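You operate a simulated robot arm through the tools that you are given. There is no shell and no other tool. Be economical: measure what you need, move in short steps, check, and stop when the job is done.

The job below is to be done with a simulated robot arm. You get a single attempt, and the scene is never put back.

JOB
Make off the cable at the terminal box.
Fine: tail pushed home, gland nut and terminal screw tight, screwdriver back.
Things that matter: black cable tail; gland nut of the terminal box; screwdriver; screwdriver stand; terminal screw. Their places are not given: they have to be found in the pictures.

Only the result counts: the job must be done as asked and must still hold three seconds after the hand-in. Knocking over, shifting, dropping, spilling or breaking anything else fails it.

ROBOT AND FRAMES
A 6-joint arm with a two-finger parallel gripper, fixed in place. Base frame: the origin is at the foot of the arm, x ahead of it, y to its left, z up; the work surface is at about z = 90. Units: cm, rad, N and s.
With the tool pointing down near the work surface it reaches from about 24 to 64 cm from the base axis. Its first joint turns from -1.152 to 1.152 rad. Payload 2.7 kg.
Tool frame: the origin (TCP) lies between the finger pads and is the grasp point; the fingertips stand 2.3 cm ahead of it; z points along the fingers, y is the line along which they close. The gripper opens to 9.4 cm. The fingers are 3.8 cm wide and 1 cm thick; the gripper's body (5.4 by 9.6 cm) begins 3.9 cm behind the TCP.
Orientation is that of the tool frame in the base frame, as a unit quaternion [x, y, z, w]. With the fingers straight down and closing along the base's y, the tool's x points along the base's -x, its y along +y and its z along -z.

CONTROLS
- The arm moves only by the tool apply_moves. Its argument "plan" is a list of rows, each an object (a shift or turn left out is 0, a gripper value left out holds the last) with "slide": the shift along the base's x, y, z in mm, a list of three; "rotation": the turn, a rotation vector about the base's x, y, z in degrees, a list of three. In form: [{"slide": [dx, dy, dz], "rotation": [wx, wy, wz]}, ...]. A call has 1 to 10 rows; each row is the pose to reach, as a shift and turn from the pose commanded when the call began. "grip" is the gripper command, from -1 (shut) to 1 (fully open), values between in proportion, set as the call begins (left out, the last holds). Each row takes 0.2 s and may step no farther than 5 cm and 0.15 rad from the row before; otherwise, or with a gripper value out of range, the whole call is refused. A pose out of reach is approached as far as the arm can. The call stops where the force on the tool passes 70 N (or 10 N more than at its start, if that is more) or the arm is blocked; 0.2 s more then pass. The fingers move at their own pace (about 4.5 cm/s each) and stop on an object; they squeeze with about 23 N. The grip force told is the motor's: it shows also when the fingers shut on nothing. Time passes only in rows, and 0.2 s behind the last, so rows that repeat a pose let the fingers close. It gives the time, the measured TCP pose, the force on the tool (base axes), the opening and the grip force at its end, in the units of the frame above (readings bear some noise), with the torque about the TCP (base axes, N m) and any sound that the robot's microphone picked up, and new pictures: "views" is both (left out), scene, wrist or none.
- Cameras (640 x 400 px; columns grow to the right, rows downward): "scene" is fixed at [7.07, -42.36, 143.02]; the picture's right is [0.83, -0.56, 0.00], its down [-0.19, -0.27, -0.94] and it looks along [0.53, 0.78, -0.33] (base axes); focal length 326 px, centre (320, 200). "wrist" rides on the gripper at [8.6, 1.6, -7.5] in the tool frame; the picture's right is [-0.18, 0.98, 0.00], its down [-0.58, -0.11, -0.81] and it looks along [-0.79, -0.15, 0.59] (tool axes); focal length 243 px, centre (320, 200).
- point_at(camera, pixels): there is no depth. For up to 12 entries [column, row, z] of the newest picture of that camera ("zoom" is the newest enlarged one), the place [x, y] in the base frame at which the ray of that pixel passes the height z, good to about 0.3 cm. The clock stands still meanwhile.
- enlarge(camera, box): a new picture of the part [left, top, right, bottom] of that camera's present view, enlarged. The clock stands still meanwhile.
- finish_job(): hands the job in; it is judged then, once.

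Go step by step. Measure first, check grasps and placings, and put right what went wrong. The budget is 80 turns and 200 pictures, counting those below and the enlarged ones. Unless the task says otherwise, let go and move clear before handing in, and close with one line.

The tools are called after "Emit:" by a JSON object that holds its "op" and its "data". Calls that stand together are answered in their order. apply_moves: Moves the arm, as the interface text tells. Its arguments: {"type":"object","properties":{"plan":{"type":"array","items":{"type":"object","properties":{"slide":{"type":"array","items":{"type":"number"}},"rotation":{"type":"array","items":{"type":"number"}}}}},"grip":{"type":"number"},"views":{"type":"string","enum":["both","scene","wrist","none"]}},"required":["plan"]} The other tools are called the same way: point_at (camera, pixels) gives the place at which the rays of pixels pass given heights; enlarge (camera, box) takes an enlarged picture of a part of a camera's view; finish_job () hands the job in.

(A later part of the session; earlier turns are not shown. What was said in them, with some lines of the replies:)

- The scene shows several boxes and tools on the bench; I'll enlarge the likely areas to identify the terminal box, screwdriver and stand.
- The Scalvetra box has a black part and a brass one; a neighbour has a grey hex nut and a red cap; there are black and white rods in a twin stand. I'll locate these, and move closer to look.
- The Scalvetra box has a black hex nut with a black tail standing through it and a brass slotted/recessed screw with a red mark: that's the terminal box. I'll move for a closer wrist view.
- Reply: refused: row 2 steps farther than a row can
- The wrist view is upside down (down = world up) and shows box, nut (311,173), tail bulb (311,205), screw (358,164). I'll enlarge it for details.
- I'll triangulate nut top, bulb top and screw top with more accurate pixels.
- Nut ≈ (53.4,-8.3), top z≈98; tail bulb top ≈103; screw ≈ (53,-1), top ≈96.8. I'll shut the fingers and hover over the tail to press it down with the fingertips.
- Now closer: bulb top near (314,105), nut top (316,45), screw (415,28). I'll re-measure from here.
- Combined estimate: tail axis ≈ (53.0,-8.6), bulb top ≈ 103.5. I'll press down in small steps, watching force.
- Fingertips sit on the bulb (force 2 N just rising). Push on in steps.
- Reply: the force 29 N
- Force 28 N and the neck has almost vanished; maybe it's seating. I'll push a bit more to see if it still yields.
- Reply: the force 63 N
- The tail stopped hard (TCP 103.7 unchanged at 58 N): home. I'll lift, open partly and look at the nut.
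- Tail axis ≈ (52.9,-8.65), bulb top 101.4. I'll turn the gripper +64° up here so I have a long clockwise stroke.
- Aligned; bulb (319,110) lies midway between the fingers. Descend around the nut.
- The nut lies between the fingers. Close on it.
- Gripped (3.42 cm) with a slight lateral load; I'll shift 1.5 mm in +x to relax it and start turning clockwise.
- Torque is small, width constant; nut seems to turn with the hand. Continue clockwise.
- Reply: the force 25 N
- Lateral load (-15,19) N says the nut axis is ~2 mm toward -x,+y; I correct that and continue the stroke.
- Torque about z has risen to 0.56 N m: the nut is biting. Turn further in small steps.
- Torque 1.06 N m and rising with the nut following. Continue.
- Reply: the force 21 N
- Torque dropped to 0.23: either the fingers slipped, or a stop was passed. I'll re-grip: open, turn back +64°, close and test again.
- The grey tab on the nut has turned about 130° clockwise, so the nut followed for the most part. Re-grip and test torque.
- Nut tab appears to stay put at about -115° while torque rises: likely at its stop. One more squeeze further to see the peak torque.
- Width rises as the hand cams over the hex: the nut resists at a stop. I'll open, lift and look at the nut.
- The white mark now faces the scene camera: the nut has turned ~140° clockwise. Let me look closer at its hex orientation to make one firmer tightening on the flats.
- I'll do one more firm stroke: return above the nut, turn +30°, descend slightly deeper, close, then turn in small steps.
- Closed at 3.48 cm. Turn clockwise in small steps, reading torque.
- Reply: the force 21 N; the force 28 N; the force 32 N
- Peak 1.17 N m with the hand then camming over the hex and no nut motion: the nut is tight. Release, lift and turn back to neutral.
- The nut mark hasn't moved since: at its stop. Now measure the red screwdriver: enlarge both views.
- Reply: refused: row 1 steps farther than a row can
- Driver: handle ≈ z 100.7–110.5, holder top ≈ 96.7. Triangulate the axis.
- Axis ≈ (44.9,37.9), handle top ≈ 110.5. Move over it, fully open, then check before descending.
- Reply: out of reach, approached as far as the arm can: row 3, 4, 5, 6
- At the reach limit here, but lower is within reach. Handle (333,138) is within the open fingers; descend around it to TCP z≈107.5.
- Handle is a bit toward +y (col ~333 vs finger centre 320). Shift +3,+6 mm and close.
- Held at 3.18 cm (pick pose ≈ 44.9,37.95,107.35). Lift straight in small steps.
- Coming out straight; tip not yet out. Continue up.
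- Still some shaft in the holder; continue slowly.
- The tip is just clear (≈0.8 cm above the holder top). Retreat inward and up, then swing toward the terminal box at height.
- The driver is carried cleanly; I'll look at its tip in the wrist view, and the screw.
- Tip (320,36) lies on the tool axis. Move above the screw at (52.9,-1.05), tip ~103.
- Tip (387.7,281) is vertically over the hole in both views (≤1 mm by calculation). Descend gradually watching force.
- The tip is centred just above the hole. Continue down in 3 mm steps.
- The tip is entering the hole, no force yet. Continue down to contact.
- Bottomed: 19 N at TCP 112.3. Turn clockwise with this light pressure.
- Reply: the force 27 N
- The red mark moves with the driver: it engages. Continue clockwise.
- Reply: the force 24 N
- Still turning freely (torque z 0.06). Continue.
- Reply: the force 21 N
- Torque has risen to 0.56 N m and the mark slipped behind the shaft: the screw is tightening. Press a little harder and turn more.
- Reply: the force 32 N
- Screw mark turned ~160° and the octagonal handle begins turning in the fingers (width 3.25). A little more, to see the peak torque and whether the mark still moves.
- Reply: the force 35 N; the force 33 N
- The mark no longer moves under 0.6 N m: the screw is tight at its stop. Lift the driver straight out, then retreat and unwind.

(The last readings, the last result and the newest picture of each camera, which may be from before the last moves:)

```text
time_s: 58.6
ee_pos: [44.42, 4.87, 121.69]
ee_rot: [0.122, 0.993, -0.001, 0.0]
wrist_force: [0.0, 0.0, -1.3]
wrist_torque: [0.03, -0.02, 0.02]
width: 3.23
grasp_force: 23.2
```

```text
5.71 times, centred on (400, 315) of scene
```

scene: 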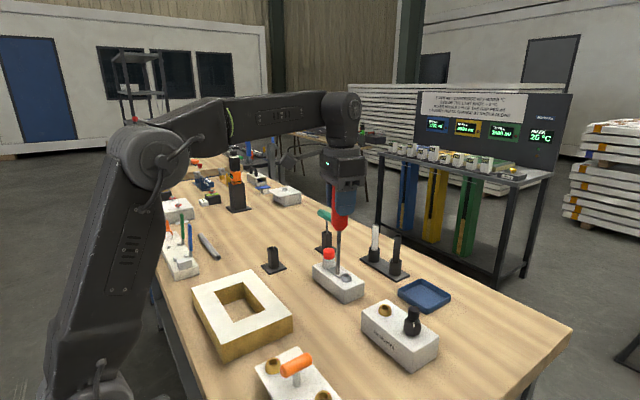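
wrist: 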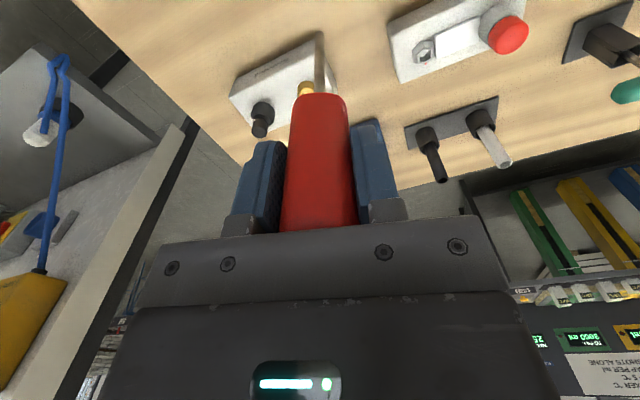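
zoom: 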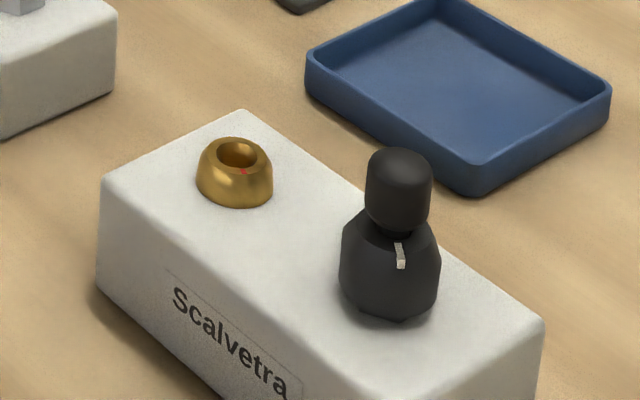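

Screw and nut look good. Check the driver's alignment in the hand.

Emit:
{"op": "apply_moves", "data": {"plan": [{"slide": [-5, 20, 5], "rotation": [0, 0, 8]}, {"slide": [-10, 50, 8], "rotation": [0, 0, 14]}, {"slide": [-20, 90, 8], "rotation": [0, 0, 14]}, {"slide": [-30, 130, 8], "rotation": [0, 0, 14]}, {"slide": [-40, 170, 8], "rotation": [0, 0, 14]}, {"slide": [-55, 210, 8], "rotation": [0, 0, 14]}, {"slide": [-65, 250, 5], "rotation": [0, 0, 14]}, {"slide": [-75, 280, 0], "rotation": [0, 0, 14]}], "views": "both"}}

Emit:
{"op": "enlarge", "data": {"camera": "scene", "box": [210, 150, 310, 280]}}

Emit:
{"op": "enlarge", "data": {"camera": "wrist", "box": [250, 0, 410, 140]}}

```text
time_s: 60.4
ee_pos: [36.83, 33.07, 121.82]
ee_rot: [0.001, 1.0, 0.0, 0.0]
wrist_force: [-0.4, 0.0, -1.5]
wrist_torque: [0.02, -0.02, 0.0]
width: 3.23
grasp_force: 22.9
```

scene: 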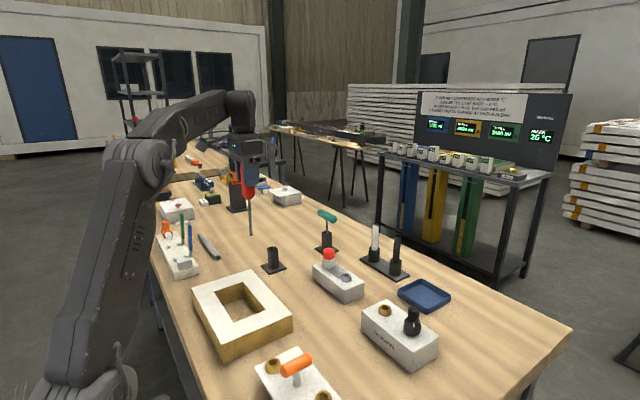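
wrist: 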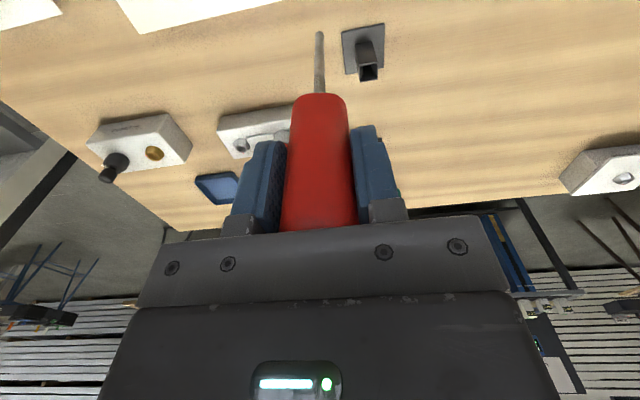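

```text
3.08 times, centred on (260, 215) of scene
```

zoom: 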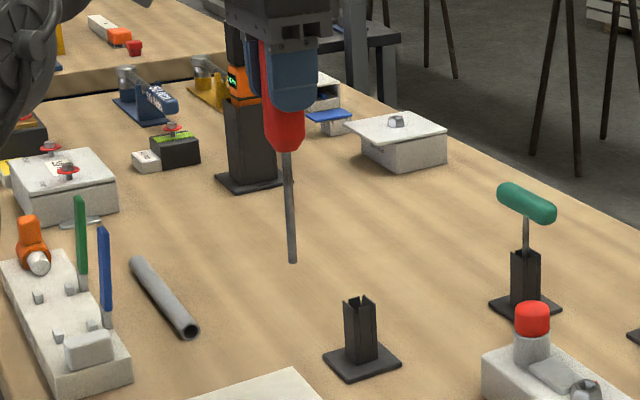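

```text
2.86 times, centred on (330, 70) of wrist
```

zoom: 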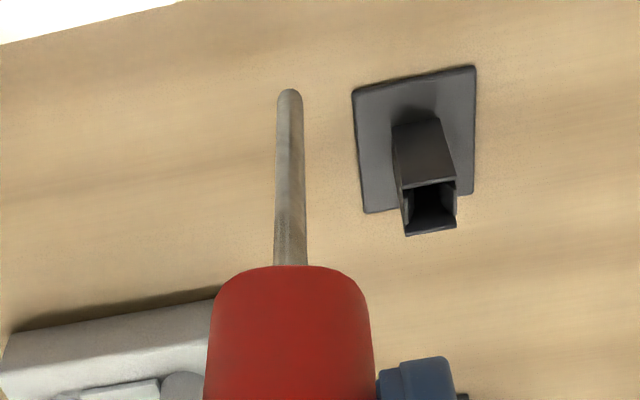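

Driver is straight in hand. Reverse the exit path to come over the holder, then check.

Emit:
{"op": "apply_moves", "data": {"plan": [{"slide": [25, 13, -15]}, {"slide": [45, 23, -36]}, {"slide": [57, 31, -50]}, {"slide": [70, 41, -62]}, {"slide": [79, 47, -68]}, {"slide": [83, 50, -72]}, {"slide": [83, 50, -72]}], "views": "both"}}

Emit:
{"op": "enlarge", "data": {"camera": "scene", "box": [240, 200, 310, 280]}}

Emit:
{"op": "enlarge", "data": {"camera": "wrist", "box": [240, 0, 400, 140]}}

```text
time_s: 62.0
ee_pos: [44.96, 37.71, 114.36]
ee_rot: [0.001, 1.0, 0.0, 0.001]
wrist_force: [-0.4, 0.5, -1.0]
wrist_torque: [0.0, -0.03, 0.0]
width: 3.26
grasp_force: 22.7
out of reach, approached as far as the arm can: row 6, 7
```

scene: 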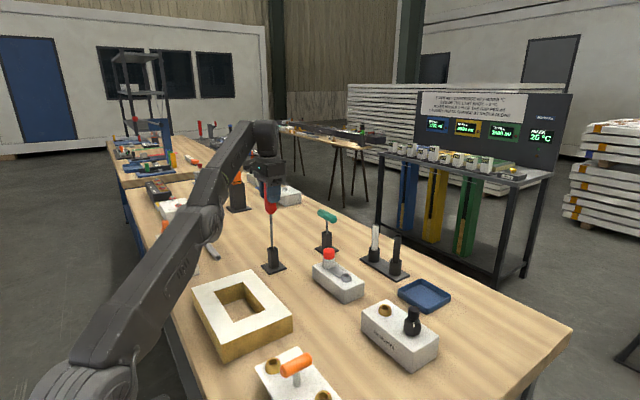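
wrist: 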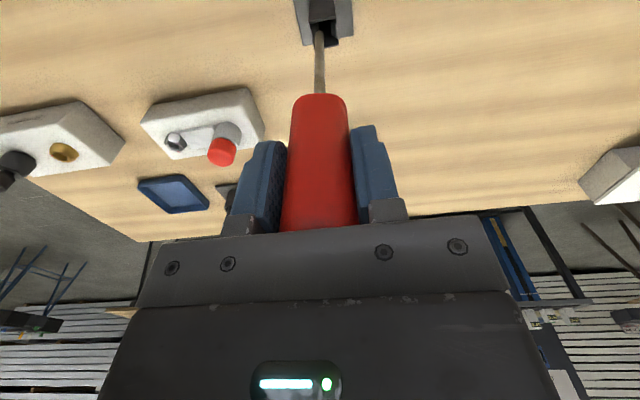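

```text
5.00 times, centred on (275, 240) of scene
```

zoom: 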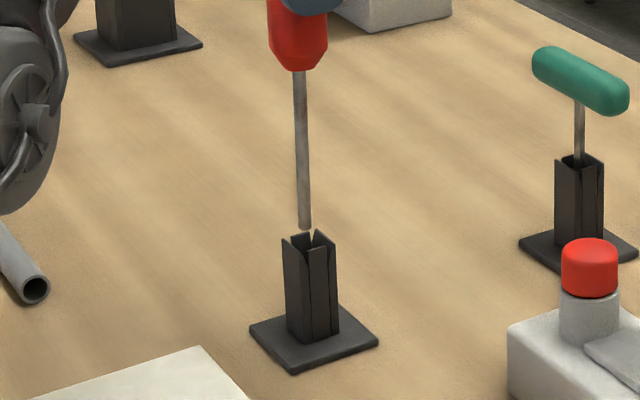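

```text
2.86 times, centred on (320, 70) of wrist
```

zoom: 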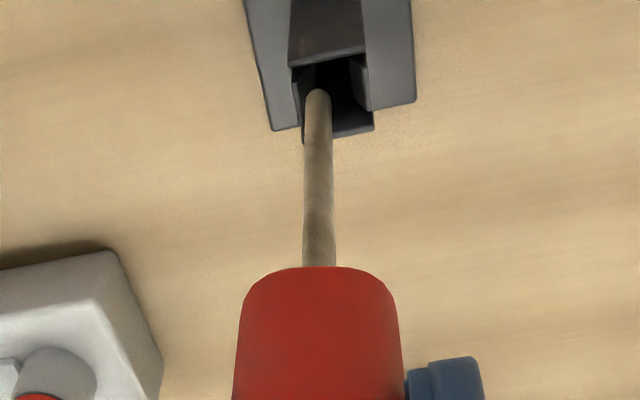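

Compared with the lift-out picture the tip needs ≈3.4 mm in +y and ~2 mm in +x. Correct while lowering a few mm, and look.

Emit:
{"op": "apply_moves", "data": {"plan": [{"slide": [-2, 3.5, -1]}, {"slide": [0, 3.5, -3]}, {"slide": [1, 3.5, -5]}, {"slide": [1.5, 3.5, -7]}], "views": "none"}}

Emit:
{"op": "enlarge", "data": {"camera": "scene", "box": [250, 220, 300, 280]}}

Emit:
{"op": "enlarge", "data": {"camera": "wrist", "box": [240, 0, 400, 140]}}

```text
time_s: 63.0
ee_pos: [44.97, 38.03, 113.61]
ee_rot: [0.002, 1.0, 0.0, -0.001]
wrist_force: [-0.5, 0.5, -1.5]
wrist_torque: [-0.04, 0.01, -0.03]
width: 3.24
grasp_force: 23.0
```

```text
6.67 times, centred on (275, 250) of scene
```

zoom: 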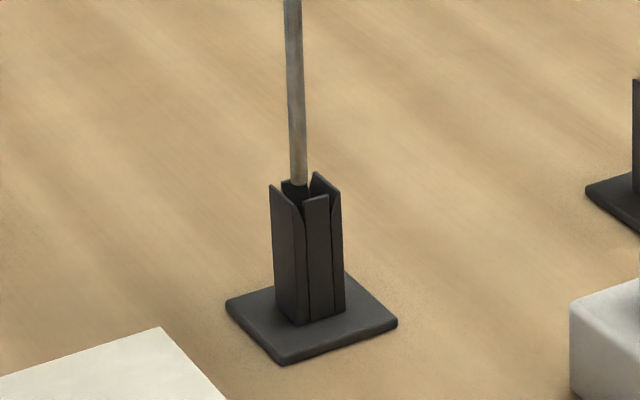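

```text
2.86 times, centred on (320, 70) of wrist
```

zoom: 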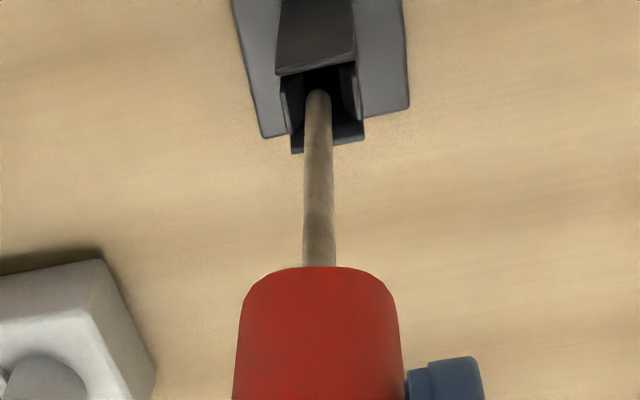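

Nearly centred; scene shows the tip ~3 mm to the left, so add +2.5 mm x while lowering slowly.

Emit:
{"op": "apply_moves", "data": {"plan": [{"slide": [1.5, 0, -2]}, {"slide": [2.5, 0, -4]}, {"slide": [2.5, 0, -8]}, {"slide": [2.5, 0, -12]}], "views": "none"}}

Emit:
{"op": "enlarge", "data": {"camera": "scene", "box": [250, 220, 300, 280]}}

Emit:
{"op": "enlarge", "data": {"camera": "wrist", "box": [240, 0, 400, 140]}}

```text
time_s: 64.0
ee_pos: [45.5, 38.13, 112.49]
ee_rot: [0.0, 1.0, 0.0, 0.001]
wrist_force: [-0.4, -1.3, -1.7]
wrist_torque: [-0.03, 0.03, 0.01]
width: 3.23
grasp_force: 23.1
```

```text
6.67 times, centred on (275, 250) of scene
```

zoom: 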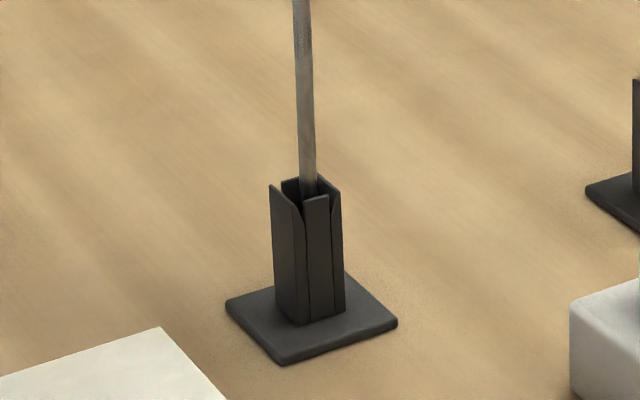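

```text
2.86 times, centred on (320, 70) of wrist
```

zoom: 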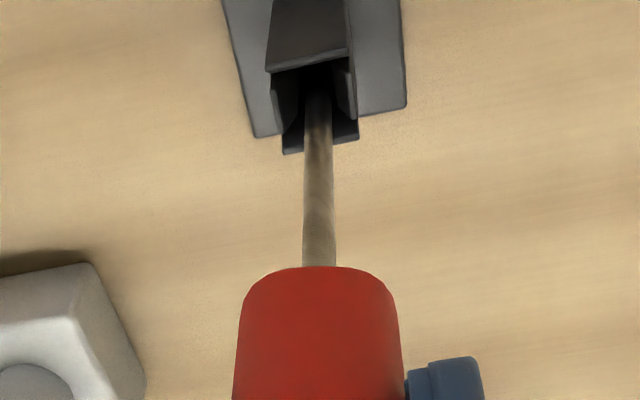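

The shaft is inside, centred, no force. Lower on in steps to the original height.

Emit:
{"op": "apply_moves", "data": {"plan": [{"slide": [-1.5, -0.5, -8]}, {"slide": [-2, -1, -18]}, {"slide": [-2, -1, -28]}, {"slide": [-2, -1, -38]}, {"slide": [-2, -1, -45]}], "views": "none"}}

Emit:
{"op": "enlarge", "data": {"camera": "scene", "box": [240, 180, 310, 280]}}

```text
time_s: 65.2
ee_pos: [45.13, 37.84, 107.96]
ee_rot: [0.001, 1.0, 0.0, 0.0]
wrist_force: [0.0, 0.5, -0.6]
wrist_torque: [-0.02, -0.01, -0.01]
width: 3.26
grasp_force: 23.0
out of reach, approached as far as the arm can: row 1
```

```text
4.00 times, centred on (275, 230) of scene
```

zoom: 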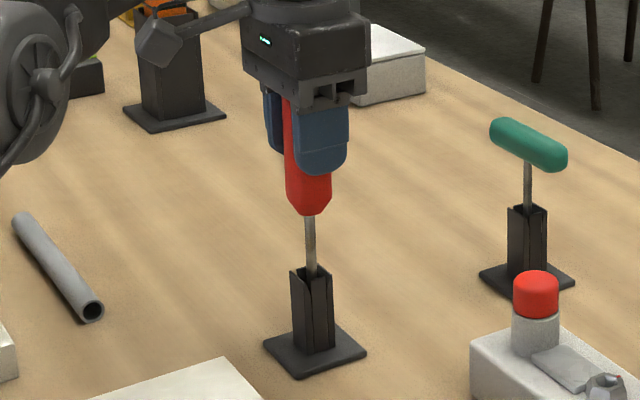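

Nearly home; lower in 2 mm steps to contact.

Emit:
{"op": "apply_moves", "data": {"plan": [{"slide": [-1, 0, -3]}, {"slide": [-1, 0, -5]}, {"slide": [-1, 0, -7]}], "views": "none"}}

```text
time_s: 66.0
ee_pos: [44.96, 37.95, 107.27]
ee_rot: [0.001, 1.0, 0.0, -0.001]
wrist_force: [-0.3, 0.6, -1.3]
wrist_torque: [-0.04, -0.01, -0.02]
width: 3.24
grasp_force: 23.2
```

No contact yet; the driver may have slipped up a bit in the hand. Lower further gently.

Emit:
{"op": "apply_moves", "data": {"plan": [{"slide": [0, 0, -2]}, {"slide": [0, 0, -4]}, {"slide": [0, 0, -6]}], "views": "none"}}

Emit:
{"op": "enlarge", "data": {"camera": "scene", "box": [240, 180, 310, 280]}}

```text
time_s: 66.8
ee_pos: [45.04, 37.85, 107.1]
ee_rot: [0.001, 1.0, 0.003, 0.004]
wrist_force: [-3.5, -3.5, 28.1]
wrist_torque: [-0.44, 0.46, 0.01]
width: 3.26
grasp_force: 23.0
```

```text
4.00 times, centred on (275, 230) of scene
```

zoom: 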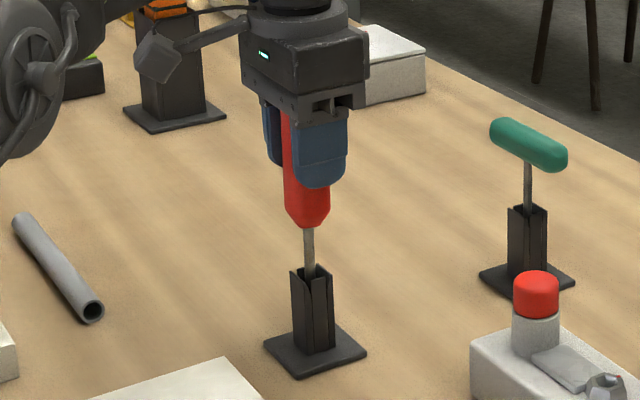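

Bottomed at 28 N. Ease up 4 mm of command, then open.

Emit:
{"op": "apply_moves", "data": {"plan": [{"slide": [0, 0, 4]}, {"slide": [0, 0, 4]}], "views": "none"}}

Emit:
{"op": "apply_moves", "data": {"plan": [{}, {}, {}, {}, {}], "grip": 0.7, "views": "both"}}

Emit:
{"op": "enlarge", "data": {"camera": "scene", "box": [240, 180, 310, 280]}}

```text
time_s: 67.4
ee_pos: [45.02, 37.91, 107.05]
ee_rot: [0.001, 1.0, 0.001, 0.0]
wrist_force: [5.3, 0.7, 17.2]
wrist_torque: [0.12, -0.69, -0.01]
width: 3.23
grasp_force: 23.5
```

```text
time_s: 68.6
ee_pos: [44.96, 37.92, 106.97]
ee_rot: [0.0, 1.0, 0.001, 0.001]
wrist_force: [-0.4, 0.2, 18.1]
wrist_torque: [-0.01, 0.04, 0.01]
width: 8.0
grasp_force: 0.1
```

scene: 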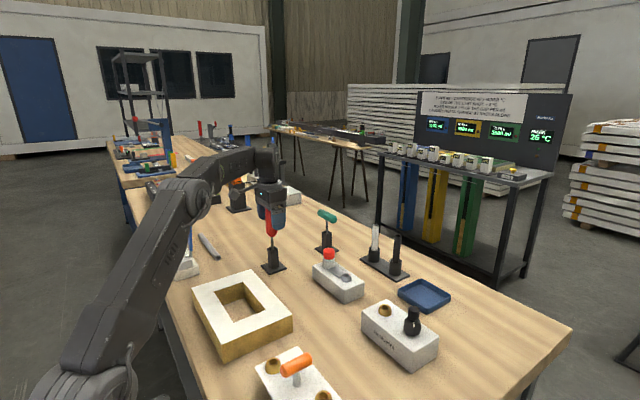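
wrist: 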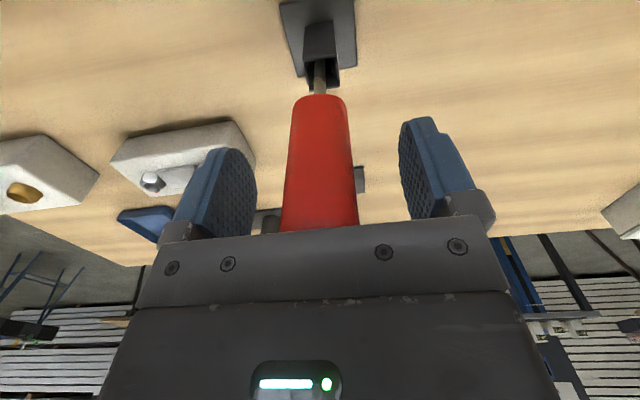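

```text
4.00 times, centred on (275, 230) of scene
```

zoom: 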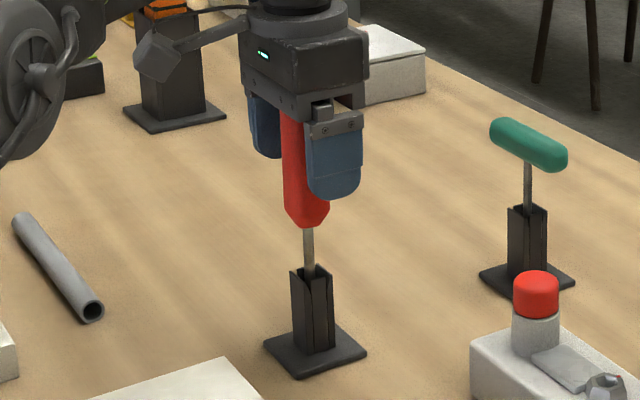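

Released; the palm touches the handle top (18 N). Lift straight up and retreat inward.

Emit:
{"op": "apply_moves", "data": {"plan": [{"slide": [0, 0, 10]}, {"slide": [0, 0, 35]}, {"slide": [-3, -2, 65]}, {"slide": [-25, -20, 90]}, {"slide": [-60, -50, 100]}, {"slide": [-90, -80, 110]}, {"slide": [-100, -120, 120]}], "views": "both"}}

Emit:
{"op": "enlarge", "data": {"camera": "scene", "box": [240, 180, 310, 280]}}

Emit:
{"op": "enlarge", "data": {"camera": "scene", "box": [365, 285, 435, 345]}}

```text
time_s: 70.2
ee_pos: [35.14, 25.69, 119.16]
ee_rot: [0.0, 1.0, 0.0, 0.0]
wrist_force: [-0.6, -0.5, -0.3]
wrist_torque: [0.0, 0.0, 0.05]
width: 7.98
grasp_force: 0.0
```

scene: 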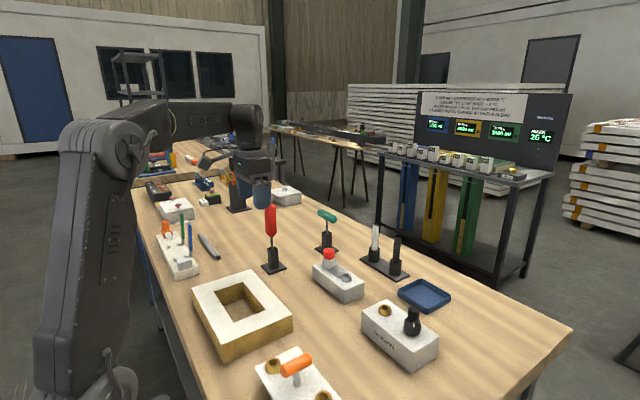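
wrist: 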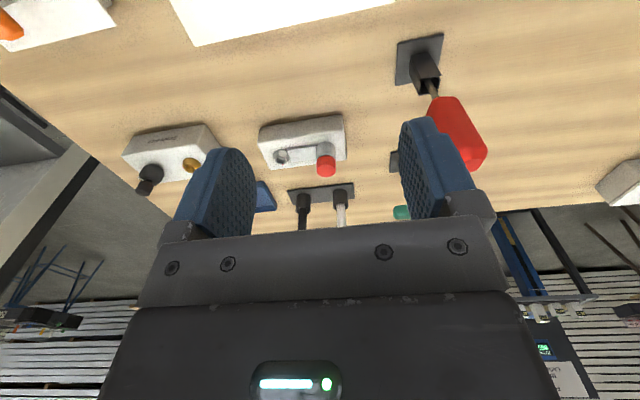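

```text
4.00 times, centred on (275, 230) of scene
```

zoom: 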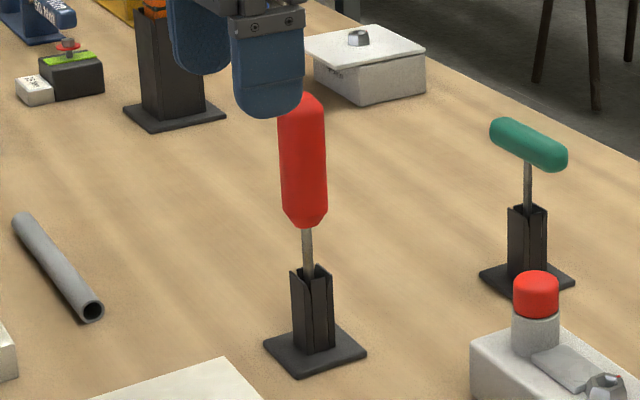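

```text
6.67 times, centred on (400, 315) of scene
```

zoom: 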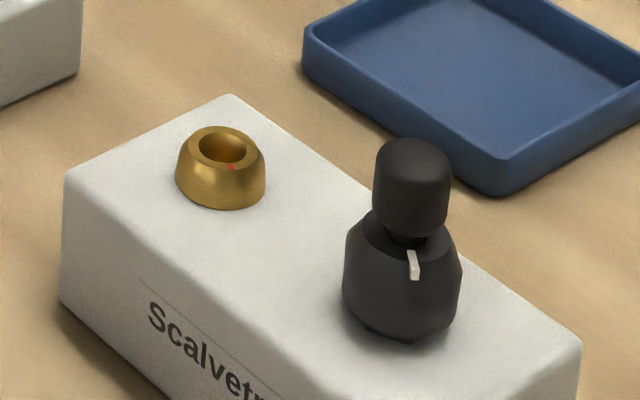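

The screwdriver (271,230) stands in its stand as before. The tail is down and both marks hold at their stops. The arm is clear, so I'm handing in.

Emit:
{"op": "finish_job", "data": {}}

```text
The job is handed in.
```

The cable is made off and handed in: the tail is pushed home, the gland nut and terminal screw are turned to a firm stop, and the screwdriver is back in its stand.
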